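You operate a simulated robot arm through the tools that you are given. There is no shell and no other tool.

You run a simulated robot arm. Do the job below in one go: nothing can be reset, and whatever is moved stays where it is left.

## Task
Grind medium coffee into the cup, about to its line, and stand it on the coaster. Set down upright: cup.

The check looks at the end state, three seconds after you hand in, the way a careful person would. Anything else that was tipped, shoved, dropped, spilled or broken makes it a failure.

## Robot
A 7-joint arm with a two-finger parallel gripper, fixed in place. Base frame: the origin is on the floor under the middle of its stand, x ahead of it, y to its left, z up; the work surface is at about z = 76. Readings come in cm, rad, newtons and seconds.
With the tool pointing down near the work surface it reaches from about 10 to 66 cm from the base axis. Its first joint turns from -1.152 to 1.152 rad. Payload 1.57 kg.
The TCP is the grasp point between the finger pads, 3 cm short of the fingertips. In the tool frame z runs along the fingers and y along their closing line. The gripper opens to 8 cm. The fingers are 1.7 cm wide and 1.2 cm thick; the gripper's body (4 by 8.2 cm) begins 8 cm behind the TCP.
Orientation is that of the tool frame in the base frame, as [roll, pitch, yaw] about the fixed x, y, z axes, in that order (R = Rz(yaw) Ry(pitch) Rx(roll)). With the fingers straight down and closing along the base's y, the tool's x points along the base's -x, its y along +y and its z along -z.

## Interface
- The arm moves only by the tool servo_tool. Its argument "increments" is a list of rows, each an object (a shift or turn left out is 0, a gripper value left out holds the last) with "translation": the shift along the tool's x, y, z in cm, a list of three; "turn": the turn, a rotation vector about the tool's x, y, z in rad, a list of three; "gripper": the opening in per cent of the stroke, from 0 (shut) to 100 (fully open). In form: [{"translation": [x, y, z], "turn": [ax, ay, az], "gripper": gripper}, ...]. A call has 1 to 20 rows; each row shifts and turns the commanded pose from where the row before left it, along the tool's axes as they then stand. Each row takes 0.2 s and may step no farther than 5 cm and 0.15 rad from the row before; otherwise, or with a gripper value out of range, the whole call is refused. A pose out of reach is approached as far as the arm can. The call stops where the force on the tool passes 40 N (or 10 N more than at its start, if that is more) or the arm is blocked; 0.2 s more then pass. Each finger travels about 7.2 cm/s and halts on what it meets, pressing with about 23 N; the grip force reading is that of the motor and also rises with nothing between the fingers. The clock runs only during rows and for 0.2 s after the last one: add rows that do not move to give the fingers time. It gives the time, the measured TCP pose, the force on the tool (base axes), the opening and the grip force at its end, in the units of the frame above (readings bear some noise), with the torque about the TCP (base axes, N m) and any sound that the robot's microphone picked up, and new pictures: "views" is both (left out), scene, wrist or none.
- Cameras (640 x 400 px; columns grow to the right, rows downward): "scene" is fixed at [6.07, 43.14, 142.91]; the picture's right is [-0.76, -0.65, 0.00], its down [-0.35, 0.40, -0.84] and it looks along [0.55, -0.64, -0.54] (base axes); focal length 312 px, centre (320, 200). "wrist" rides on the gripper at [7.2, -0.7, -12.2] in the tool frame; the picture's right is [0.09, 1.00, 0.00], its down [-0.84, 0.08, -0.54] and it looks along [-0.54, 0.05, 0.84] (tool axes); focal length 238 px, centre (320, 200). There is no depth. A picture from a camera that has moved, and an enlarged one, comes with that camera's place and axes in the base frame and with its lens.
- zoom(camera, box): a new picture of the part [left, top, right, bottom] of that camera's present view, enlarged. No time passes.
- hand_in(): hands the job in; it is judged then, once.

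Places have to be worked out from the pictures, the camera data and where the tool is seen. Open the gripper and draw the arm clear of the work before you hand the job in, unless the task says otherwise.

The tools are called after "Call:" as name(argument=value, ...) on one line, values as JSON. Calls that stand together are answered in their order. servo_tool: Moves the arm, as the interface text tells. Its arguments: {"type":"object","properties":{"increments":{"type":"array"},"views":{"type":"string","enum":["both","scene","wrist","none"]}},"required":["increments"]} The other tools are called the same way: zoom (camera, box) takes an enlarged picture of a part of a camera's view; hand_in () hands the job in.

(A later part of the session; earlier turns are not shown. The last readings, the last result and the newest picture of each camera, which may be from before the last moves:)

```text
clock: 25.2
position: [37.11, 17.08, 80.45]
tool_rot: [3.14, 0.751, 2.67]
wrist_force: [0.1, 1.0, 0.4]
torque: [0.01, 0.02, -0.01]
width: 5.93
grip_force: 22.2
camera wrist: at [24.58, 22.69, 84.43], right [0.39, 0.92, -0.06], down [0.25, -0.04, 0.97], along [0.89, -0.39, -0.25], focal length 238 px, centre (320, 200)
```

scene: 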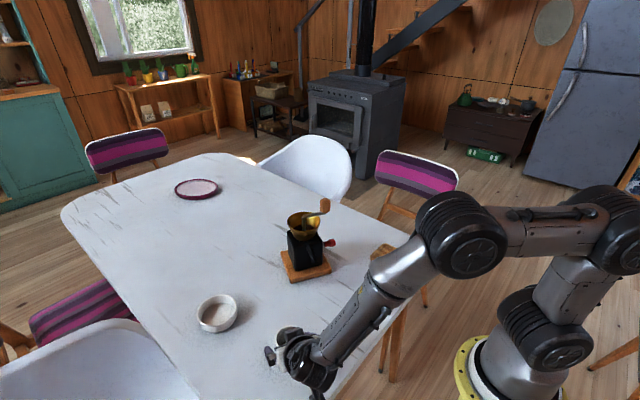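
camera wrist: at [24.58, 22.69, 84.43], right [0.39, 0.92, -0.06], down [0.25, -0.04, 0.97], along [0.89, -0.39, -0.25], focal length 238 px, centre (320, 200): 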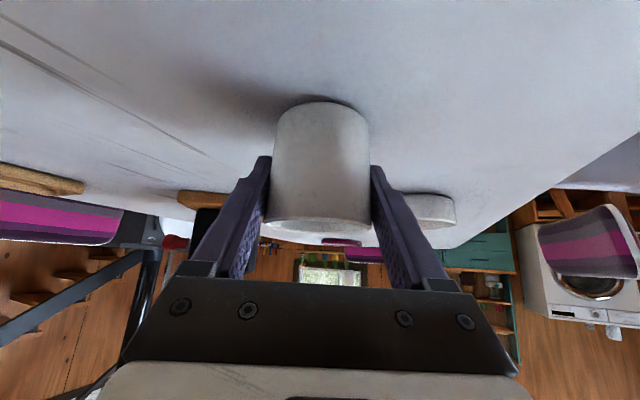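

The cup is held at width 5.93 with about 22 N. I'll lift it 3 cm and carry it to a staging point in front of the spout.

Call:
servo_tool(increments=[{"translation": [-0.68, 0, -0.73]}, {"translation": [-0.68, 0, -0.73]}, {"translation": [-0.68, 0, -0.73]}, {"translation": [-1.28, -2.06, 1.19]}, {"translation": [-1.28, -2.06, 1.19]}, {"translation": [-1.28, -2.06, 1.19]}, {"translation": [-1.28, -2.06, 1.19]}, {"translation": [-1.28, -2.06, 1.19]}, {"translation": [-1.28, -2.08, 1.2]}, {}])

Call:
zoom(camera="scene", box=[220, 200, 400, 320])

Call:
zoom(camera="wrist", box=[180, 80, 460, 280])

```text
clock: 27.4
position: [40.91, 1.28, 83.55]
tool_rot: [3.137, 0.752, 2.669]
wrist_force: [-0.7, 2.0, 7.1]
torque: [0.04, 0.11, -0.04]
width: 6.03
grip_force: 22.5
camera wrist: at [28.43, 6.89, 87.42], right [0.39, 0.92, -0.06], down [0.25, -0.04, 0.97], along [0.89, -0.39, -0.24], focal length 238 px, centre (320, 200)
```

scene: 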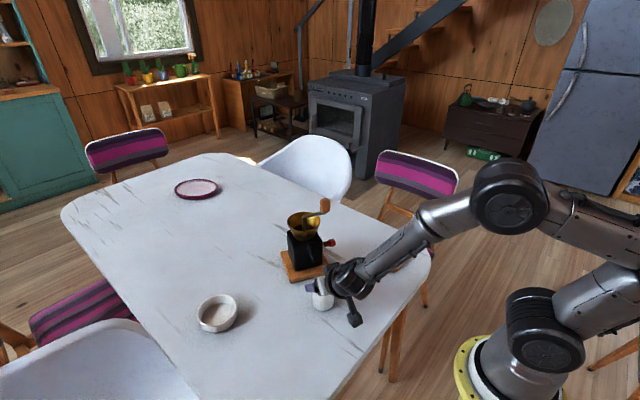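
wrist: 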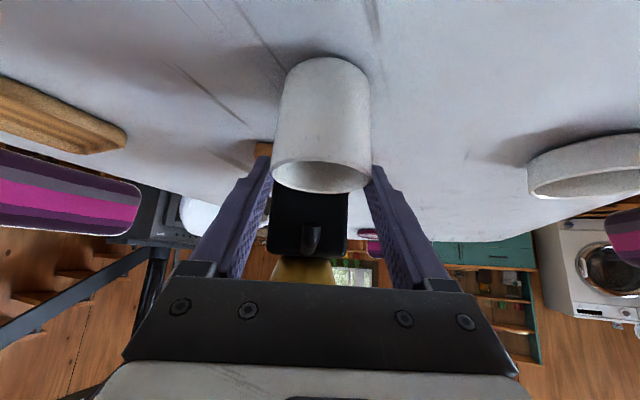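

```text
3.33 times, centred on (310, 260) of scene
camera zoom: at [6.06, 43.14, 142.91], right [-0.76, -0.65, 0.0], down [-0.35, 0.4, -0.84], along [0.55, -0.64, -0.54], focal length 1042 px, centre (353, 0)
```

zoom: 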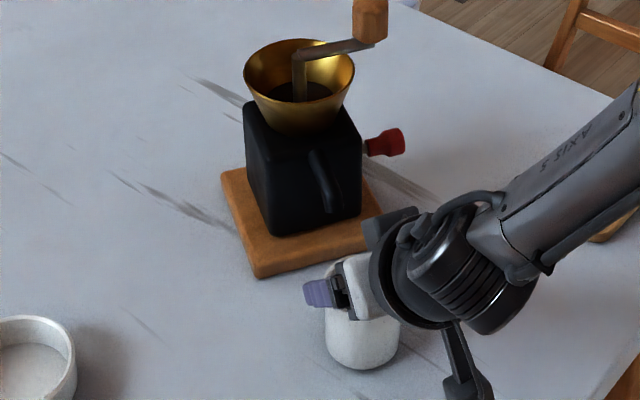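

```text
2.00 times, centred on (320, 180) of wrist
camera zoom: at [28.43, 6.89, 87.42], right [0.39, 0.92, -0.06], down [0.25, -0.04, 0.97], along [0.89, -0.39, -0.24], focal length 477 px, centre (320, 240)
```

zoom: 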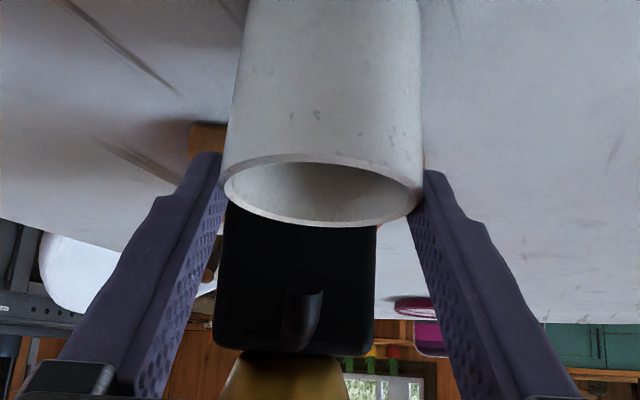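

The wrist view shows the rim at about z=82.5, the same height as on the table. So the cup slipped down in the grip and was dragged along upright. I'll open, lower, re-grip lower down and test a slow lift while watching forces.

Call:
servo_tool(increments=[{"gripper": 100}, {}, {"translation": [0.85, 0, 0.9]}, {"translation": [0.85, 0, 0.9]}, {"translation": [0.8, 0, 0.87]}, {}])

Call:
zoom(camera="wrist", box=[180, 80, 460, 280])

Call:
zoom(camera="scene", box=[220, 200, 400, 320])

```text
clock: 28.8
position: [40.89, 1.41, 79.83]
tool_rot: [3.137, 0.752, 2.668]
wrist_force: [0.6, 0.3, 0.1]
torque: [0.0, 0.03, 0.01]
width: 8.02
grip_force: 0.1
camera wrist: at [28.45, 6.88, 83.74], right [0.39, 0.92, -0.06], down [0.25, -0.04, 0.97], along [0.89, -0.39, -0.25], focal length 238 px, centre (320, 200)
```

scene: 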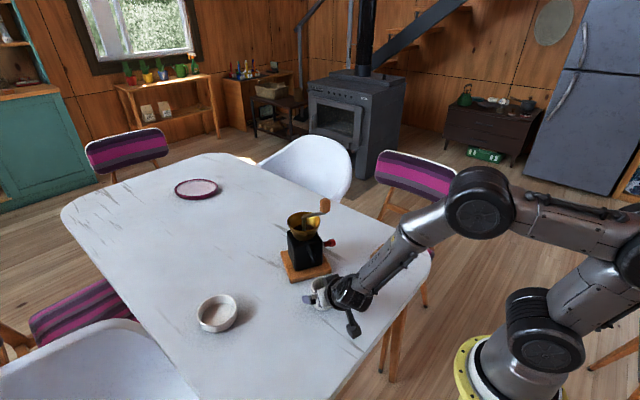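
wrist: 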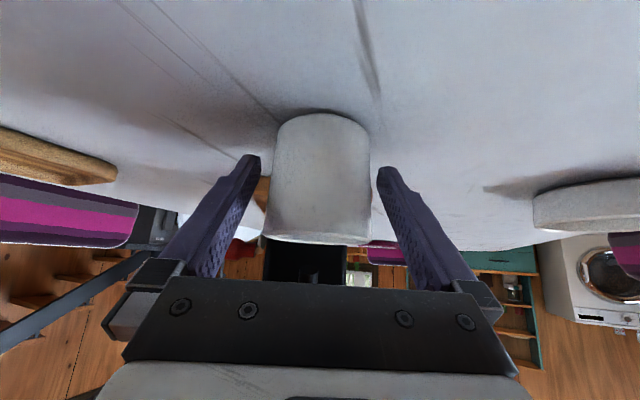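

```text
2.00 times, centred on (320, 180) of wrist
camera zoom: at [28.45, 6.88, 83.74], right [0.39, 0.92, -0.06], down [0.25, -0.04, 0.97], along [0.89, -0.39, -0.25], focal length 477 px, centre (320, 240)
```

zoom: 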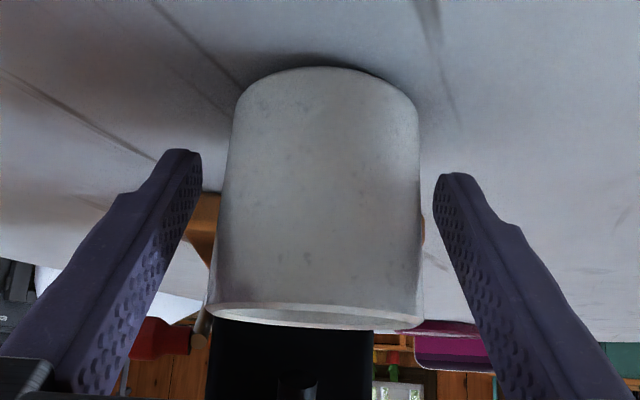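

```text
3.33 times, centred on (310, 260) of scene
camera zoom: at [6.07, 43.14, 142.91], right [-0.76, -0.65, 0.0], down [-0.35, 0.4, -0.84], along [0.55, -0.64, -0.54], focal length 1042 px, centre (353, 0)
```

zoom: 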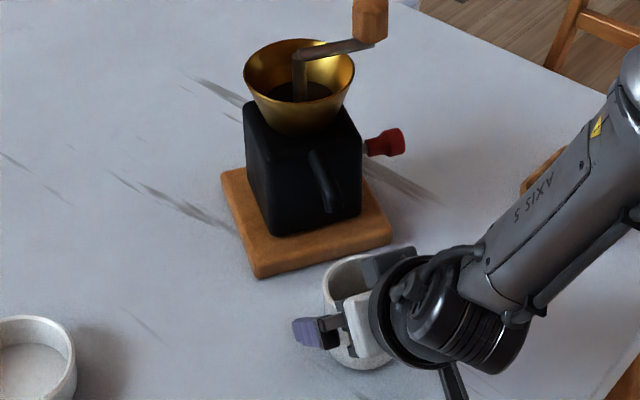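

The cup is still upright on the table at about (40.9, 1.3). I'll grip again and do a slow, small test lift.

Call:
servo_tool(increments=[{"gripper": 50}, {}, {}, {}, {}, {"translation": [-0.07, 0, -0.073]}, {"translation": [-0.07, 0, -0.073]}, {"translation": [-0.07, 0, -0.073]}, {"translation": [-0.07, 0, -0.073]}, {"translation": [-0.07, 0, -0.073]}, {}], views="wrist")

Call:
zoom(camera="wrist", box=[180, 80, 460, 280])

```text
clock: 31.2
position: [40.91, 1.37, 80.32]
tool_rot: [3.138, 0.752, 2.671]
wrist_force: [0.4, 0.3, -1.0]
torque: [0.04, -0.03, -0.02]
width: 5.86
grip_force: 23.6
camera wrist: at [28.44, 6.87, 84.23], right [0.39, 0.92, -0.06], down [0.25, -0.04, 0.97], along [0.89, -0.39, -0.25], focal length 238 px, centre (320, 200)
```

wrist: 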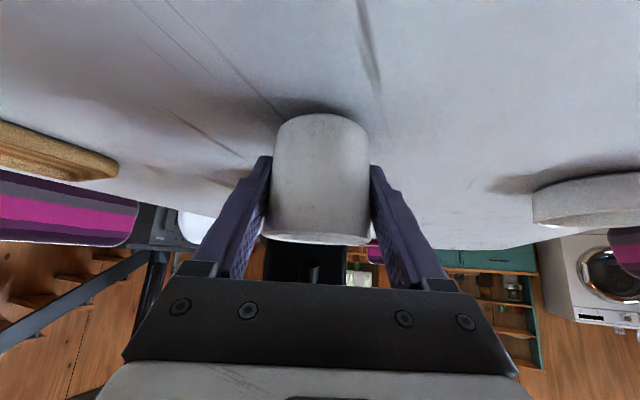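

```text
2.00 times, centred on (320, 180) of wrist
camera zoom: at [28.44, 6.87, 84.23], right [0.39, 0.92, -0.06], down [0.25, -0.04, 0.97], along [0.89, -0.39, -0.25], focal length 477 px, centre (320, 240)
```

zoom: 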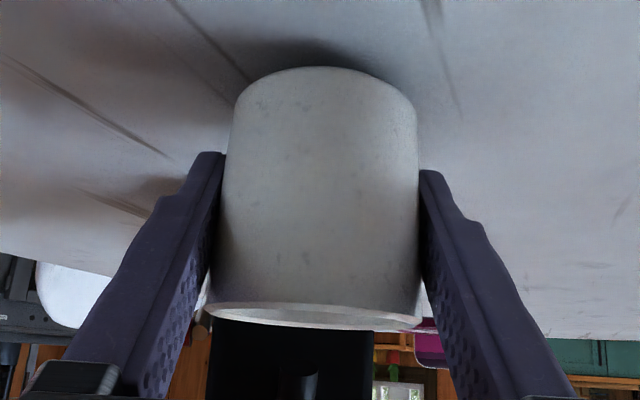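

This time the cup did lift: force z is about -1 N and the rim stays fixed relative to the gripper. I'll hold a moment to check for creep before moving.

Call:
servo_tool(increments=[{}, {}, {}, {}, {}, {}], views="wrist")

Call:
zoom(camera="wrist", box=[180, 80, 460, 280])

```text
clock: 32.6
position: [41.03, 1.34, 80.31]
tool_rot: [3.14, 0.75, 2.668]
wrist_force: [0.5, -0.1, -1.3]
torque: [-0.02, 0.02, -0.01]
width: 5.86
grip_force: 23.0
camera wrist: at [28.44, 6.87, 84.22], right [0.39, 0.92, -0.06], down [0.25, -0.04, 0.97], along [0.89, -0.39, -0.25], focal length 238 px, centre (320, 200)
```

wrist: 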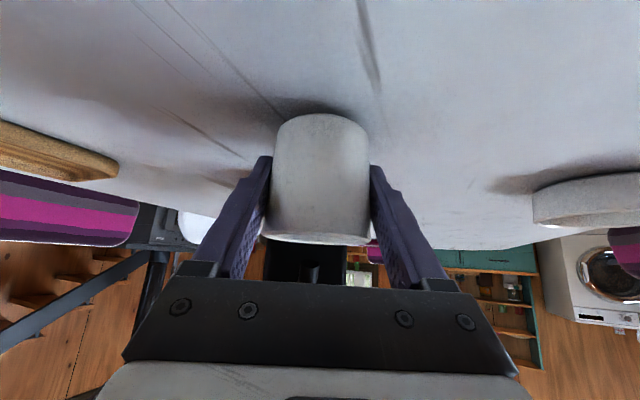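

```text
2.00 times, centred on (320, 180) of wrist
camera zoom: at [28.44, 6.87, 84.22], right [0.39, 0.92, -0.06], down [0.25, -0.04, 0.97], along [0.89, -0.39, -0.25], focal length 477 px, centre (320, 240)
```

zoom: 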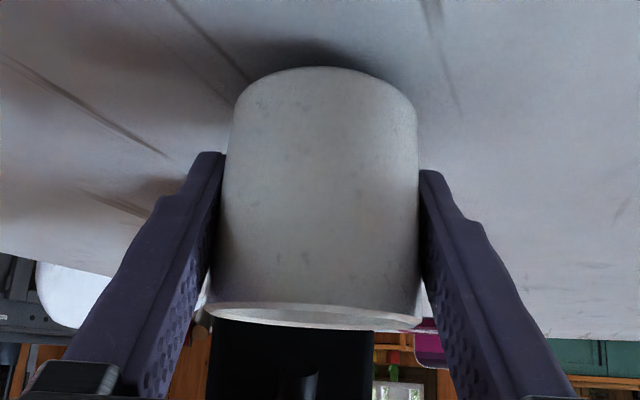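

The cup is steady with no creep. I'll slide it slowly toward the spout just above the table, stopping after 4 cm to check.

Call:
servo_tool(increments=[{"translation": [-0.366, 0, 0.341]}, {"translation": [-0.366, 0, 0.341]}, {"translation": [-0.366, 0, 0.341]}, {"translation": [-0.366, 0, 0.341]}, {"translation": [-0.366, 0, 0.341]}, {"translation": [-0.366, 0, 0.341]}, {"translation": [-0.366, 0, 0.341]}, {"translation": [-0.366, 0, 0.341]}, {}])

Call:
zoom(camera="wrist", box=[180, 100, 460, 300])

Call:
zoom(camera="scene", box=[250, 190, 400, 310])

```text
clock: 34.6
position: [44.41, -0.56, 80.36]
tool_rot: [3.14, 0.75, 2.669]
wrist_force: [-0.1, 0.6, -1.9]
torque: [-0.01, 0.03, 0.0]
width: 5.88
grip_force: 23.3
camera wrist: at [31.97, 5.04, 84.24], right [0.39, 0.92, -0.06], down [0.25, -0.04, 0.97], along [0.89, -0.39, -0.25], focal length 238 px, centre (320, 200)
```

scene: 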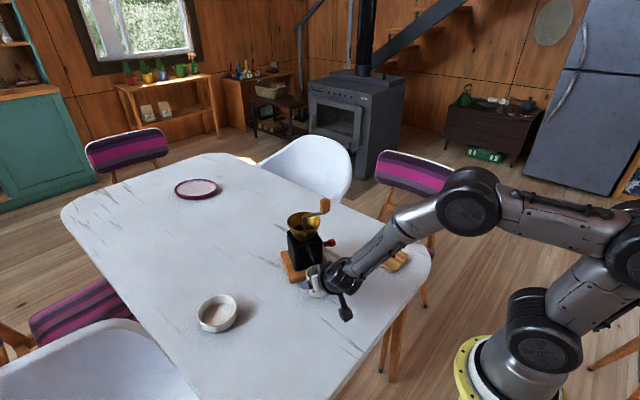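
wrist: 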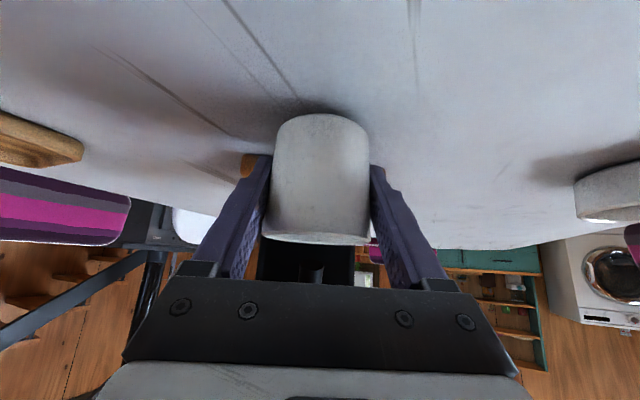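

```text
2.00 times, centred on (320, 200) of wrist
camera zoom: at [31.97, 5.04, 84.24], right [0.39, 0.92, -0.06], down [0.25, -0.04, 0.97], along [0.89, -0.39, -0.25], focal length 477 px, centre (320, 200)
```

zoom: 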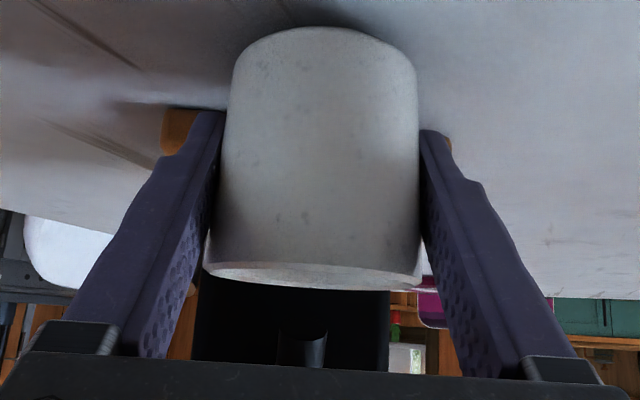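

```text
3.33 times, centred on (325, 250) of scene
camera zoom: at [6.07, 43.14, 142.91], right [-0.76, -0.65, 0.0], down [-0.35, 0.4, -0.84], along [0.55, -0.64, -0.54], focal length 1042 px, centre (303, 33)
```

zoom: 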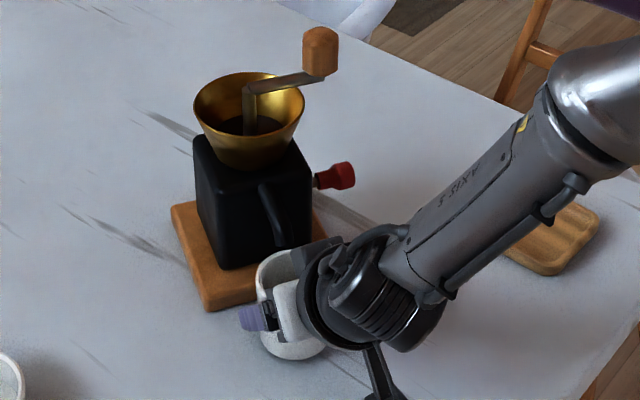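

The cup centre is at about (44.8, -0.75), laterally in line with the outlet and about 2.1 cm short of it. I'll move 1.7 cm more, then lower 0.5 cm onto the table.

Call:
servo_tool(increments=[{"translation": [-0.311, 0, 0.29]}, {"translation": [-0.311, 0, 0.29]}, {"translation": [-0.311, 0, 0.29]}, {"translation": [-0.311, 0, 0.29]}, {}, {"translation": [0.068, 0, 0.073]}, {"translation": [0.068, 0, 0.073]}, {"translation": [0.068, 0, 0.073]}, {"translation": [0.068, 0, 0.073]}, {"translation": [0.068, 0, 0.073]}, {}])

Call:
zoom(camera="wrist", box=[180, 100, 460, 300])

Call:
zoom(camera="scene", box=[250, 190, 400, 310])

```text
clock: 37.0
position: [45.96, -1.33, 79.84]
tool_rot: [3.137, 0.749, 2.67]
wrist_force: [-0.2, 0.2, 0.4]
torque: [-0.04, 0.02, -0.01]
width: 5.89
grip_force: 23.2
camera wrist: at [33.52, 4.28, 83.75], right [0.39, 0.92, -0.06], down [0.25, -0.04, 0.97], along [0.89, -0.39, -0.25], focal length 238 px, centre (320, 200)
```

scene: 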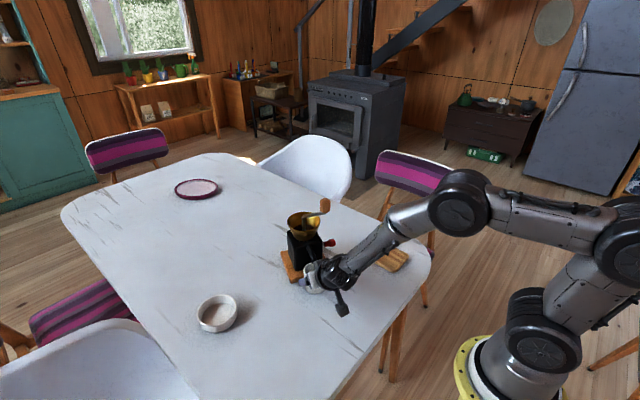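
wrist: 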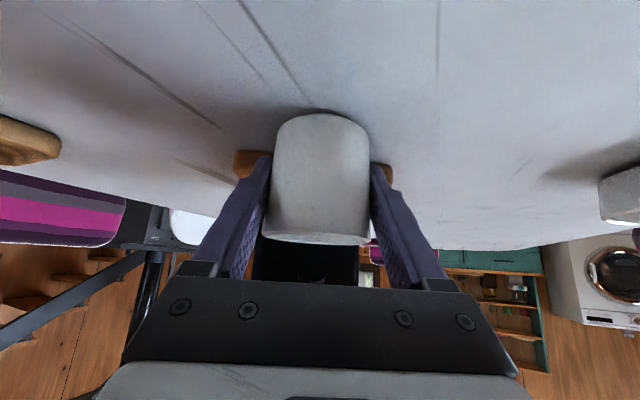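

```text
2.00 times, centred on (320, 200) of wrist
camera zoom: at [33.52, 4.28, 83.75], right [0.39, 0.92, -0.06], down [0.25, -0.04, 0.97], along [0.89, -0.39, -0.25], focal length 477 px, centre (320, 200)
```

zoom: 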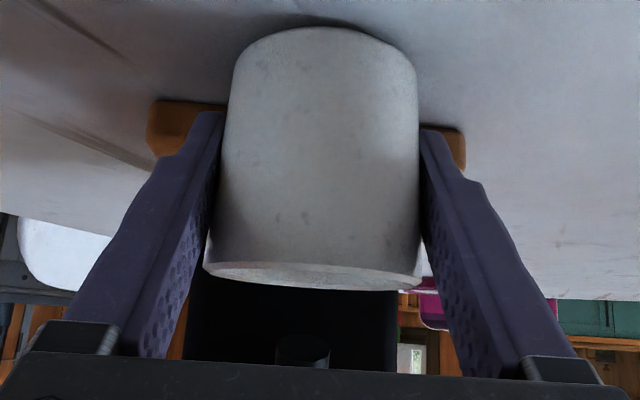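

```text
3.33 times, centred on (325, 250) of scene
camera zoom: at [6.07, 43.14, 142.91], right [-0.76, -0.65, 0.0], down [-0.35, 0.4, -0.84], along [0.55, -0.64, -0.54], focal length 1042 px, centre (303, 33)
```

zoom: 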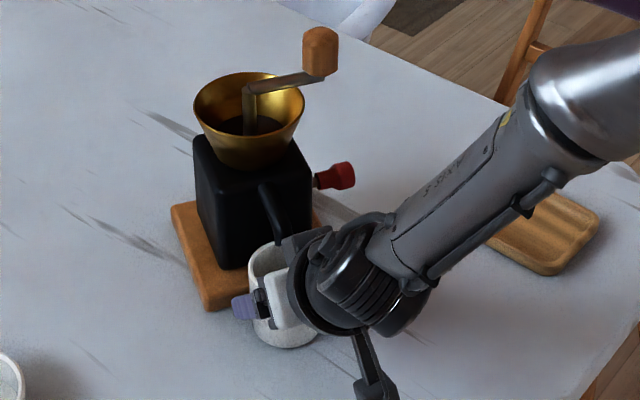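

The cup has touched down (the force has dropped to about zero). Releasing and backing away along the tool axis.

Call:
servo_tool(increments=[{"gripper": 80}, {"gripper": 100}, {}, {"translation": [0, 0, -2]}, {"translation": [0, 0, -3]}, {"translation": [0, 0, -3]}, {}])

Call:
zoom(camera="wrist", box=[180, 60, 460, 260])

Call:
zoom(camera="scene", box=[250, 190, 400, 310])

```text
clock: 38.6
position: [41.16, 1.25, 85.76]
tool_rot: [3.138, 0.75, 2.668]
wrist_force: [-1.1, -0.1, -0.3]
torque: [0.03, 0.02, 0.0]
width: 8.0
grip_force: 0.1
camera wrist: at [28.58, 6.86, 89.71], right [0.39, 0.92, -0.06], down [0.25, -0.04, 0.97], along [0.89, -0.39, -0.25], focal length 238 px, centre (320, 200)
```

scene: 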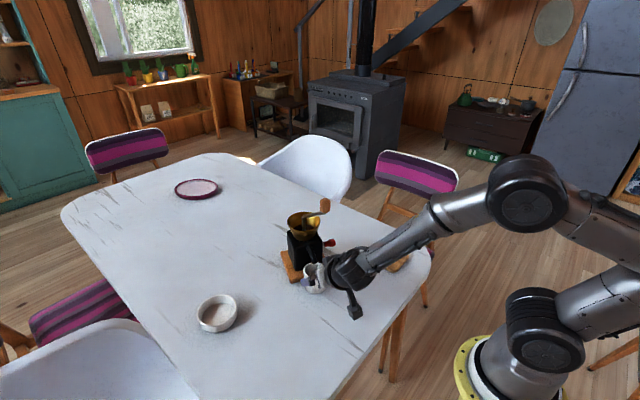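
wrist: 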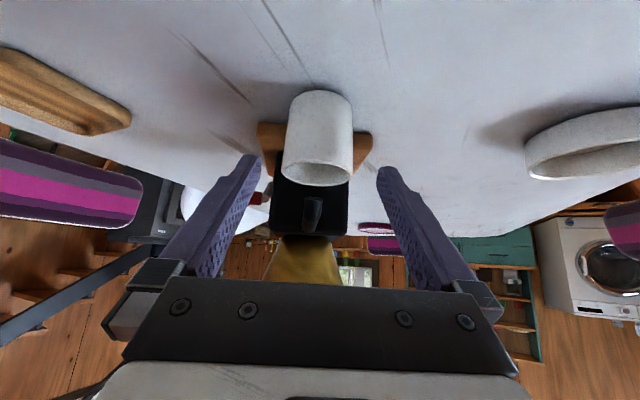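

```text
2.00 times, centred on (320, 160) of wrist
camera zoom: at [28.58, 6.86, 89.71], right [0.39, 0.92, -0.06], down [0.25, -0.04, 0.97], along [0.89, -0.39, -0.25], focal length 477 px, centre (320, 280)
```

zoom: 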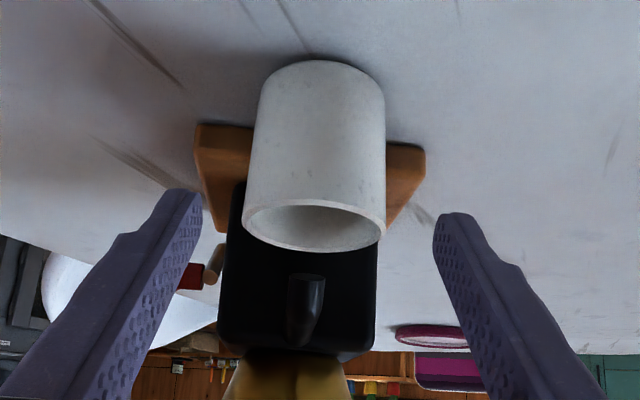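

```text
3.33 times, centred on (325, 250) of scene
camera zoom: at [6.07, 43.14, 142.91], right [-0.76, -0.65, 0.0], down [-0.35, 0.4, -0.84], along [0.55, -0.64, -0.54], focal length 1042 px, centre (303, 33)
```

zoom: 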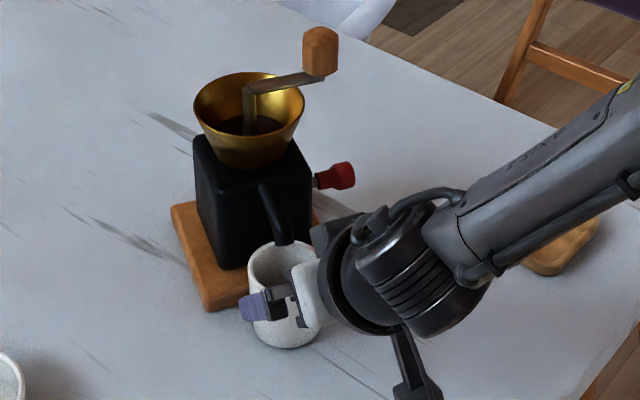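

The cup stands upright beneath the spout. I'll rise, return to vertical, and check the alignment from above and locate the crank.

Call:
servo_tool(increments=[{"translation": [-2.73, 0, -2.93]}, {"translation": [-2.73, 0, -2.93]}, {"translation": [-2.73, 0, -2.93]}, {"translation": [-2.73, 0, -2.93]}, {"translation": [-2.73, 0, -2.93]}, {"turn": [0, 0.15, 0]}, {"turn": [0, 0.15, 0]}, {"turn": [0, 0.15, 0]}, {"turn": [0, 0.15, 0]}, {"turn": [0, 0.15, 0]}, {}])

Call:
zoom(camera="wrist", box=[240, 80, 400, 260])

Call:
zoom(camera="scene", box=[250, 190, 400, 310])

```text
clock: 41.0
position: [40.94, 1.12, 105.69]
tool_rot: [3.139, 0.001, 2.672]
wrist_force: [-1.1, -0.5, 0.2]
torque: [-0.03, 0.01, -0.02]
width: 7.99
grip_force: 0.0
camera wrist: at [34.28, 3.8, 117.82], right [0.37, 0.93, 0.0], down [0.78, -0.31, 0.54], along [0.5, -0.2, -0.84], focal length 238 px, centre (320, 200)
```

scene: 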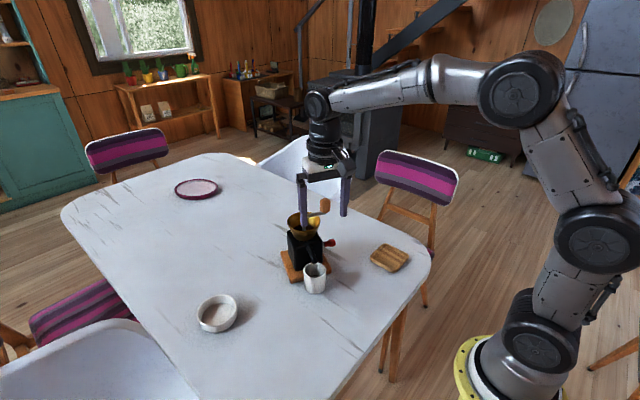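
wrist: 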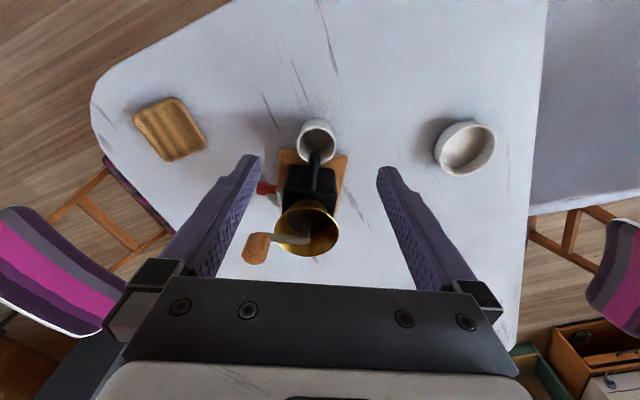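

```text
2.22 times, centred on (320, 170) of wrist
camera zoom: at [34.28, 3.8, 117.82], right [0.37, 0.93, 0.0], down [0.78, -0.31, 0.54], along [0.5, -0.2, -0.84], focal length 530 px, centre (320, 267)
```

zoom: 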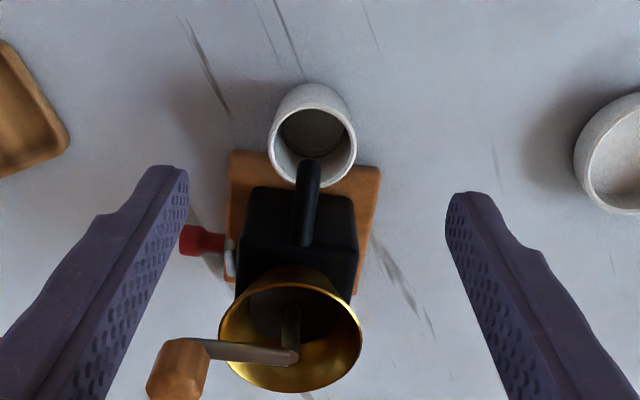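

```text
3.33 times, centred on (325, 250) of scene
camera zoom: at [6.07, 43.14, 142.91], right [-0.76, -0.65, 0.0], down [-0.35, 0.41, -0.84], along [0.55, -0.64, -0.54], focal length 1042 px, centre (303, 33)
```

zoom: 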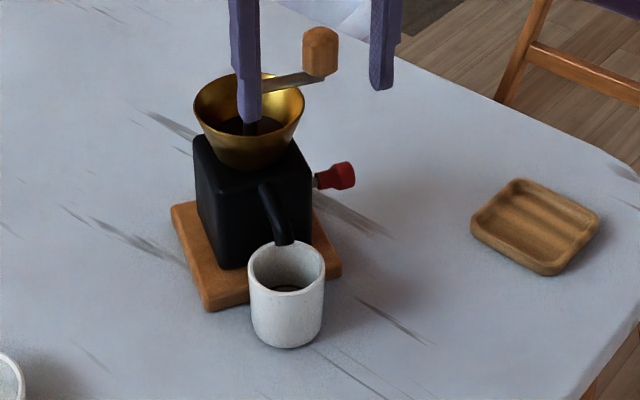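

The cup is well placed: the outlet projects inside the rim. Now I'll hover the open gripper above the crank's wooden knob to locate it precisely.

Call:
servo_tool(increments=[{"translation": [-3.53, -1.63, 0]}, {"translation": [-3.53, -1.63, 0]}, {"translation": [-3.53, -1.63, 0]}, {"translation": [-3.53, -1.63, 1]}, {}])

Call:
zoom(camera="wrist", box=[220, 60, 420, 240])

Call:
zoom(camera="scene", box=[250, 160, 400, 280])

```text
clock: 42.2
position: [50.82, -11.04, 104.68]
tool_rot: [3.138, 0.001, 2.67]
wrist_force: [-0.7, -1.3, -0.4]
torque: [0.0, -0.02, 0.01]
width: 8.01
grip_force: 0.2
camera wrist: at [43.96, -8.41, 116.82], right [0.37, 0.93, 0.0], down [0.78, -0.31, 0.54], along [0.51, -0.2, -0.84], focal length 238 px, centre (320, 200)
```

scene: 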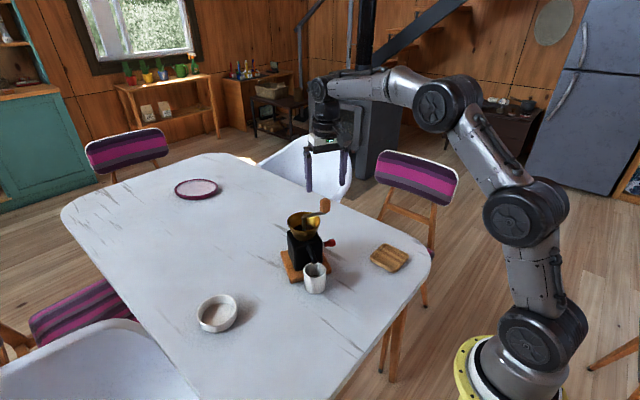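
wrist: 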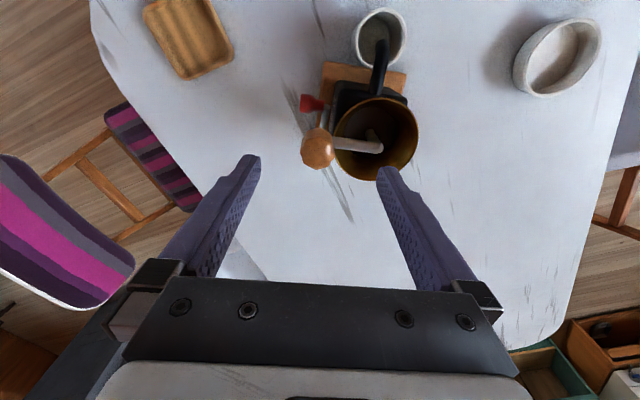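

```text
2.22 times, centred on (320, 150) of wrist
camera zoom: at [43.96, -8.41, 116.82], right [0.37, 0.93, 0.0], down [0.78, -0.31, 0.54], along [0.51, -0.2, -0.84], focal length 530 px, centre (320, 311)
```

zoom: 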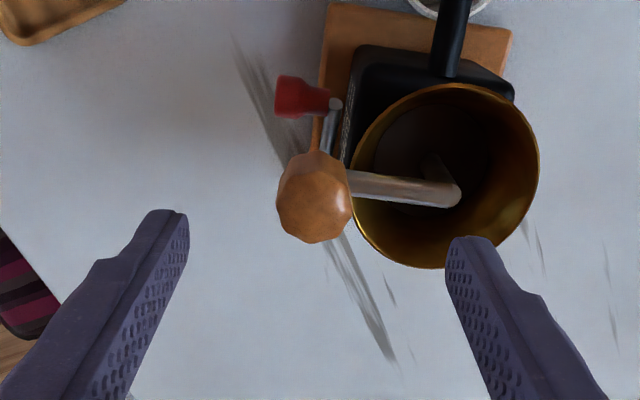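

```text
3.33 times, centred on (325, 220) of scene
camera zoom: at [6.07, 43.14, 142.91], right [-0.76, -0.65, 0.0], down [-0.35, 0.41, -0.84], along [0.55, -0.64, -0.54], focal length 1042 px, centre (303, 133)
```

zoom: 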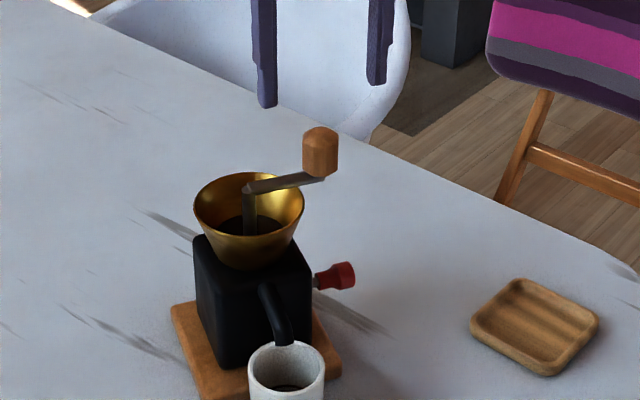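

The crank axis is at about (53.95, -5.9) and the knob centre at about (51.0, -11.3), so the radius is ~6.1 and the knob spans z≈94.8–97.9. To keep side loads on the grinder low, I'll push the knob around from behind with closed fingers instead of clamping it. Positioning behind it for a clockwise turn.

Call:
servo_tool(increments=[{"translation": [-1.48, -0.11, 0], "gripper": 0}, {"translation": [-1.48, -0.12, 0]}, {}, {}, {"translation": [0, 0, 2.5]}, {"translation": [0, 0, 2.5]}, {"translation": [0, 0, 1.2]}, {}])

Call:
zoom(camera="wrist", box=[220, 60, 420, 240])

Call:
zoom(camera="scene", box=[250, 160, 400, 280])

```text
clock: 43.7
position: [53.46, -12.62, 100.76]
tool_rot: [3.134, 0.026, 2.674]
wrist_force: [0.4, 0.1, -0.1]
torque: [-0.02, -0.02, 0.0]
width: 0.01
grip_force: 20.8
stopped in row 7: the force on the tool passed its limit at 49 N (the readings are from after the stop); the commanded pose is now the measured one
camera wrist: at [46.47, -9.98, 112.65], right [0.37, 0.93, 0.01], down [0.77, -0.31, 0.56], along [0.53, -0.2, -0.83], focal length 238 px, centre (320, 200)
```

scene: 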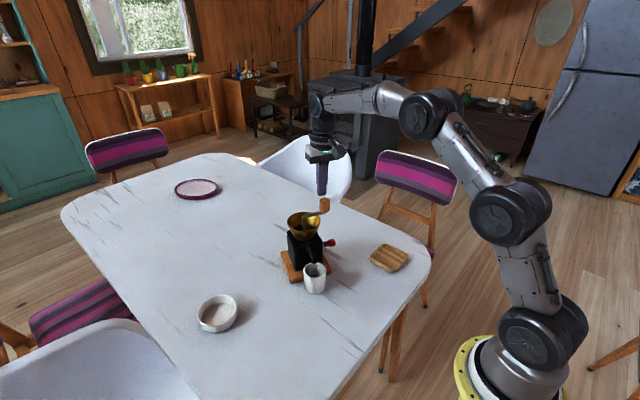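
wrist: 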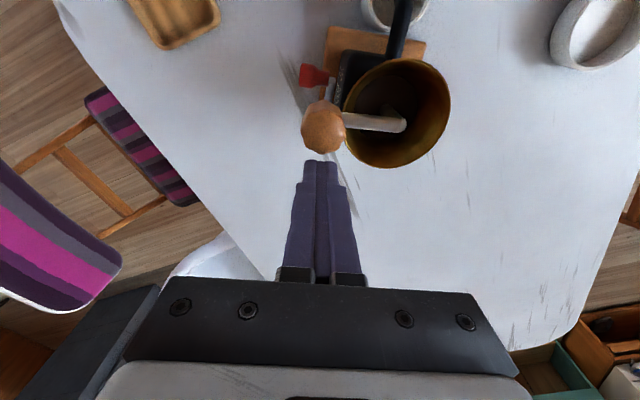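

```text
2.22 times, centred on (320, 150) of wrist
camera zoom: at [46.47, -9.98, 112.65], right [0.37, 0.93, 0.01], down [0.77, -0.31, 0.56], along [0.53, -0.2, -0.83], focal length 530 px, centre (320, 311)
```

zoom: 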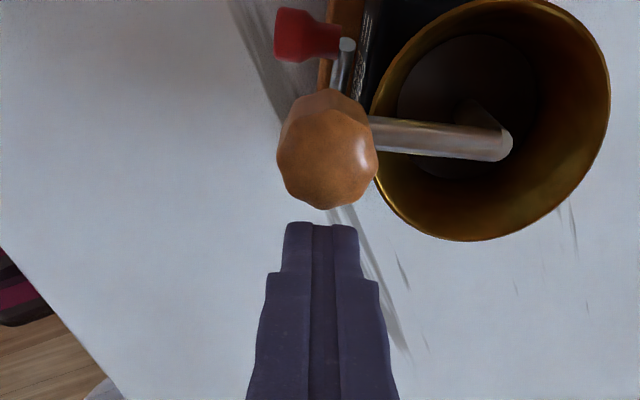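

```text
3.33 times, centred on (325, 220) of scene
camera zoom: at [6.07, 43.14, 142.91], right [-0.76, -0.65, 0.0], down [-0.35, 0.4, -0.84], along [0.55, -0.64, -0.54], focal length 1042 px, centre (303, 133)
```

zoom: 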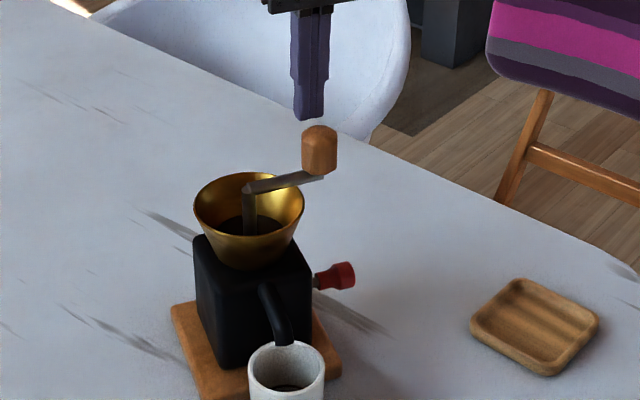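

The closed fingertips landed on the edge of the knob's top (stopped at tip z≈97.8). Nothing appears displaced. I'll lift, level the tool, move about 1 cm further back from the knob and descend again in small steps.

Call:
servo_tool(increments=[{"translation": [0, 0, -1.5]}, {"translation": [-0.55, 0, 0], "turn": [0, 0.026, 0]}, {"translation": [-0.55, 0, 0]}, {}])

Call:
zoom(camera="wrist", box=[220, 60, 420, 240])

Call:
zoom(camera="scene", box=[270, 180, 370, 300])

```text
clock: 44.7
position: [54.8, -13.16, 102.33]
tool_rot: [3.132, 0.002, 2.675]
wrist_force: [-0.5, 0.5, 0.9]
torque: [-0.01, -0.02, 0.0]
width: 0.0
grip_force: 21.9
camera wrist: at [47.7, -10.6, 114.44], right [0.37, 0.93, 0.01], down [0.78, -0.31, 0.54], along [0.51, -0.19, -0.84], focal length 238 px, centre (320, 200)
```

scene: 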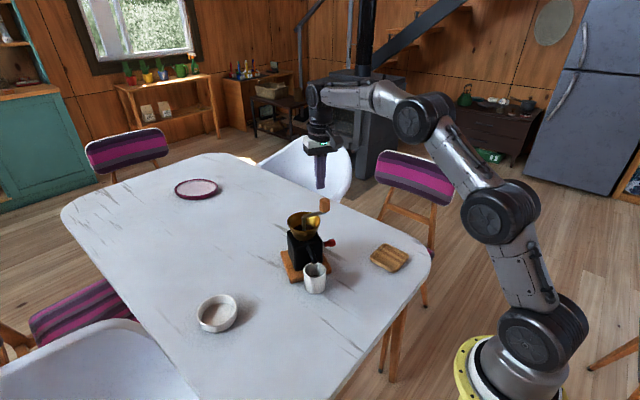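
wrist: 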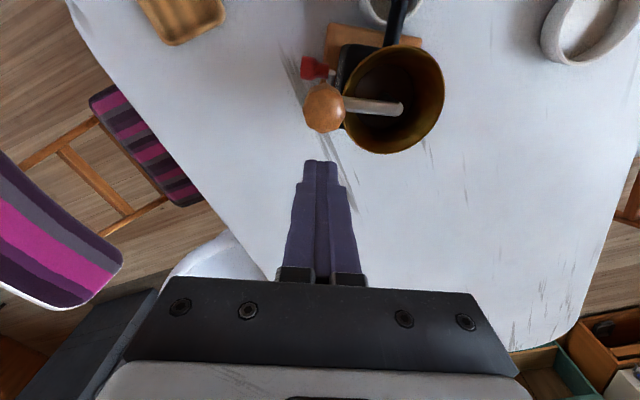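

```text
2.22 times, centred on (320, 150) of wrist
camera zoom: at [47.7, -10.6, 114.44], right [0.37, 0.93, 0.01], down [0.78, -0.31, 0.54], along [0.51, -0.19, -0.84], focal length 530 px, centre (320, 311)
```

zoom: 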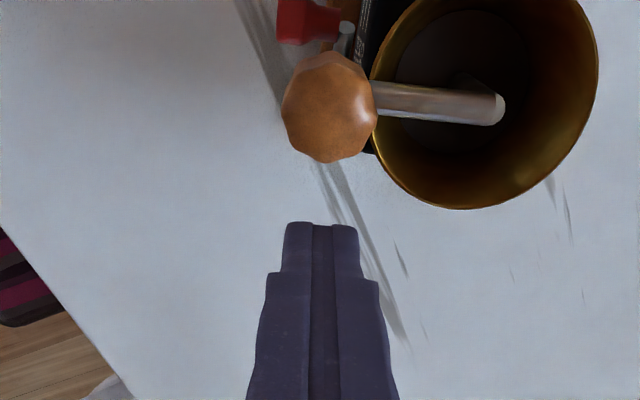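

```text
3.33 times, centred on (320, 240) of scene
camera zoom: at [6.07, 43.14, 142.91], right [-0.76, -0.65, 0.0], down [-0.35, 0.4, -0.84], along [0.55, -0.64, -0.54], focal length 1042 px, centre (320, 67)
```

zoom: 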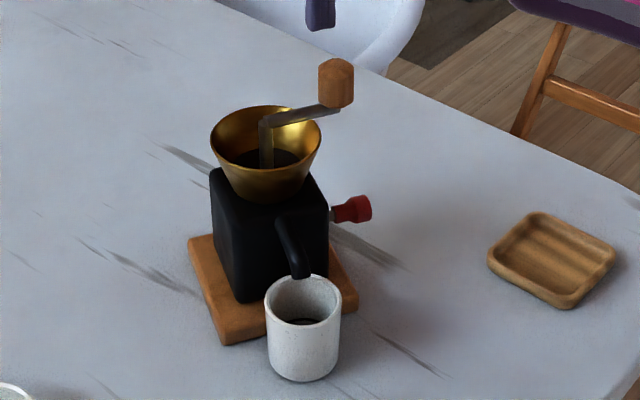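

There's now a clear 1.8 cm gap to the knob, and the grinder and cup are unmoved. Descending beside the knob to TCP z≈98.4.

Call:
servo_tool(increments=[{"translation": [0, 0, 1.0]}, {"translation": [0, 0, 1.0]}, {"translation": [0, 0, 1.0]}, {"translation": [0, 0, 0.9]}, {}])

Call:
zoom(camera="wrist", box=[220, 60, 420, 240])

Call:
zoom(camera="scene", box=[270, 160, 370, 280])

```text
clock: 45.9
position: [54.59, -13.19, 98.41]
tool_rot: [3.133, 0.001, 2.673]
wrist_force: [-0.4, 0.4, 0.1]
torque: [0.01, -0.02, 0.0]
width: 0.0
grip_force: 21.5
camera wrist: at [47.72, -10.58, 110.47], right [0.37, 0.93, 0.01], down [0.78, -0.31, 0.54], along [0.51, -0.19, -0.84], focal length 238 px, centre (320, 200)
```

scene: 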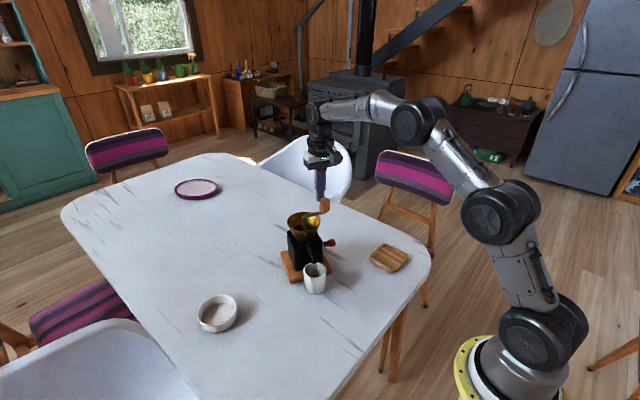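
wrist: 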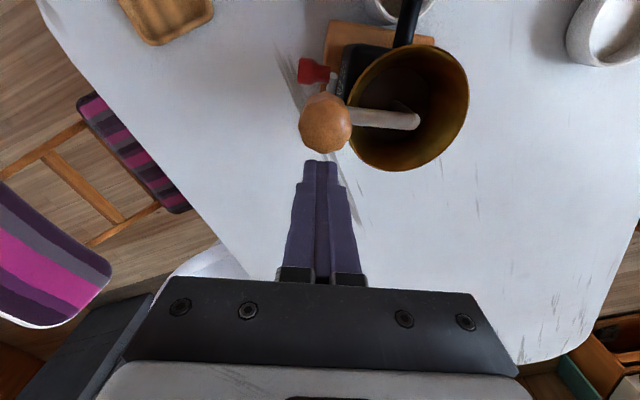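

```text
2.22 times, centred on (320, 150) of wrist
camera zoom: at [47.72, -10.58, 110.47], right [0.37, 0.93, 0.01], down [0.78, -0.31, 0.54], along [0.51, -0.19, -0.84], focal length 530 px, centre (320, 311)
```

zoom: 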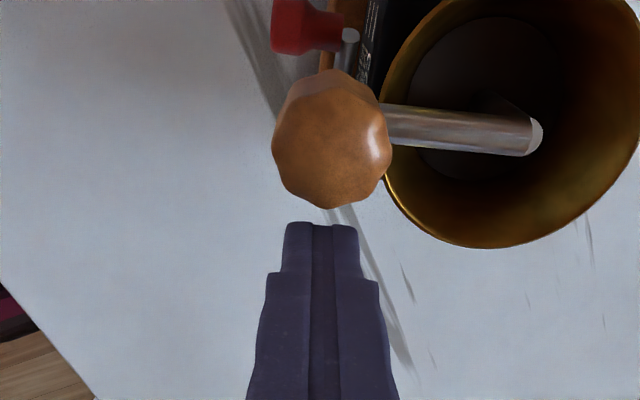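

```text
3.33 times, centred on (320, 220) of scene
camera zoom: at [6.07, 43.14, 142.91], right [-0.76, -0.65, 0.0], down [-0.35, 0.4, -0.84], along [0.55, -0.64, -0.54], focal length 1042 px, centre (320, 133)
```

zoom: 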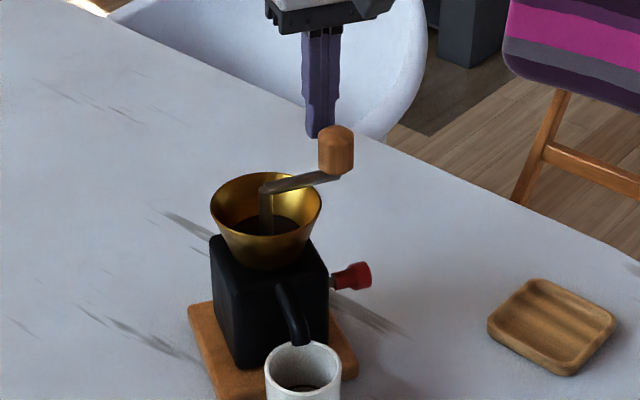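

The fingers are properly behind the knob. I'll begin a gentle clockwise push of a few degrees and read the forces and sound.

Call:
servo_tool(increments=[{"translation": [0.976, 0.007, 0]}, {"translation": [0.617, -0.039, 0]}, {"translation": [0.549, -0.173, 0]}, {"translation": [0.562, -0.125, 0]}])

Call:
zoom(camera="wrist", box=[220, 60, 420, 240])

Call:
zoom(camera="scene", box=[270, 180, 370, 300])

```text
clock: 46.9
position: [52.01, -12.16, 98.39]
tool_rot: [3.133, 0.001, 2.674]
wrist_force: [1.2, -1.0, 0.7]
torque: [0.02, -0.03, -0.02]
width: 0.01
grip_force: 21.2
camera wrist: at [45.15, -9.64, 110.45], right [0.37, 0.93, 0.01], down [0.78, -0.31, 0.54], along [0.51, -0.19, -0.84], focal length 238 px, centre (320, 200)
```

scene: 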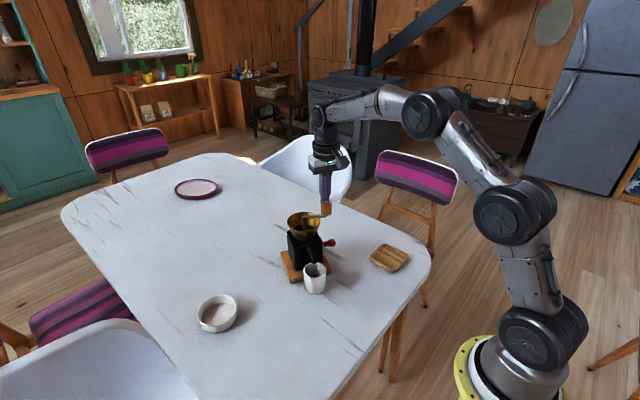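
wrist: 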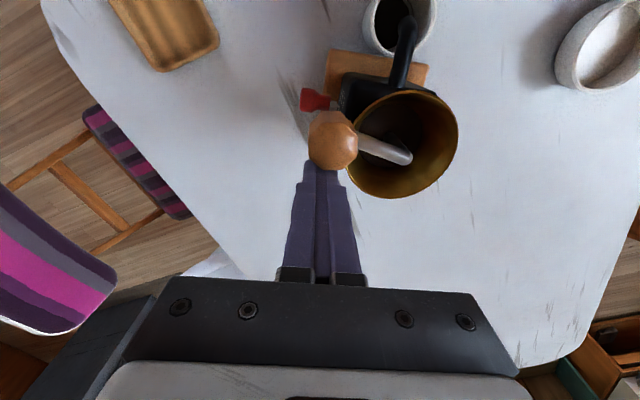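

```text
2.22 times, centred on (320, 150) of wrist
camera zoom: at [45.15, -9.64, 110.45], right [0.37, 0.93, 0.01], down [0.78, -0.31, 0.54], along [0.51, -0.19, -0.84], focal length 530 px, centre (320, 311)
```

zoom: 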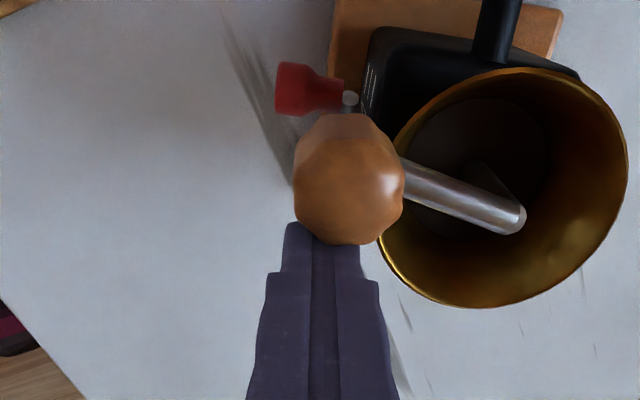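

```text
3.33 times, centred on (320, 240) of scene
camera zoom: at [6.07, 43.14, 142.91], right [-0.76, -0.65, 0.0], down [-0.35, 0.41, -0.84], along [0.55, -0.64, -0.54], focal length 1042 px, centre (320, 67)
```

zoom: 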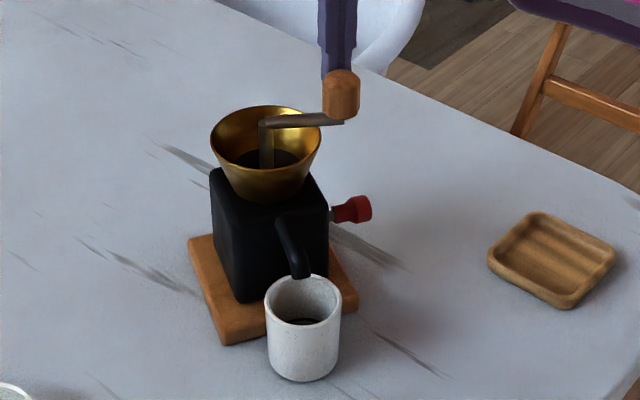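

The crank turns with only about 1.5 N and the grinder hasn't moved. Let me check the cup contents before continuing.

Call:
zoom(camera="scene", box=[295, 255, 335, 300])

Call:
zoom(camera="wrist", box=[350, 0, 450, 70])

```text
8.89 times, centred on (315, 278) of scene
camera zoom: at [6.07, 43.14, 142.91], right [-0.76, -0.65, 0.0], down [-0.35, 0.41, -0.84], along [0.55, -0.64, -0.54], focal length 2778 px, centre (364, -489)
```

zoom: 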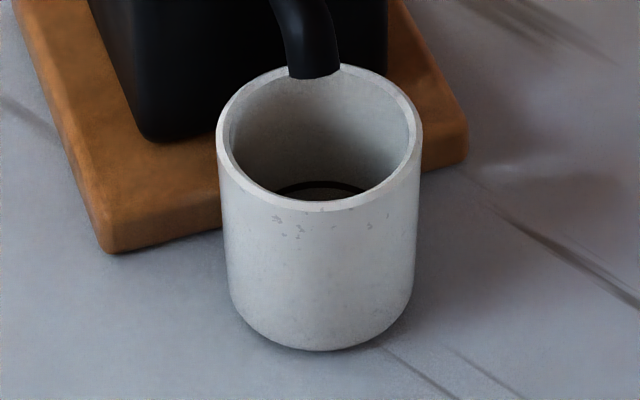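

```text
5.71 times, centred on (400, 35) of wrist
camera zoom: at [45.15, -9.64, 110.45], right [0.37, 0.93, 0.01], down [0.78, -0.31, 0.54], along [0.51, -0.19, -0.84], focal length 1362 px, centre (-137, 1143)
```

zoom: 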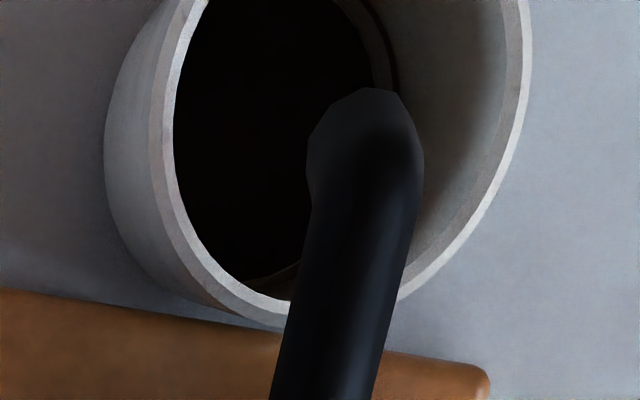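

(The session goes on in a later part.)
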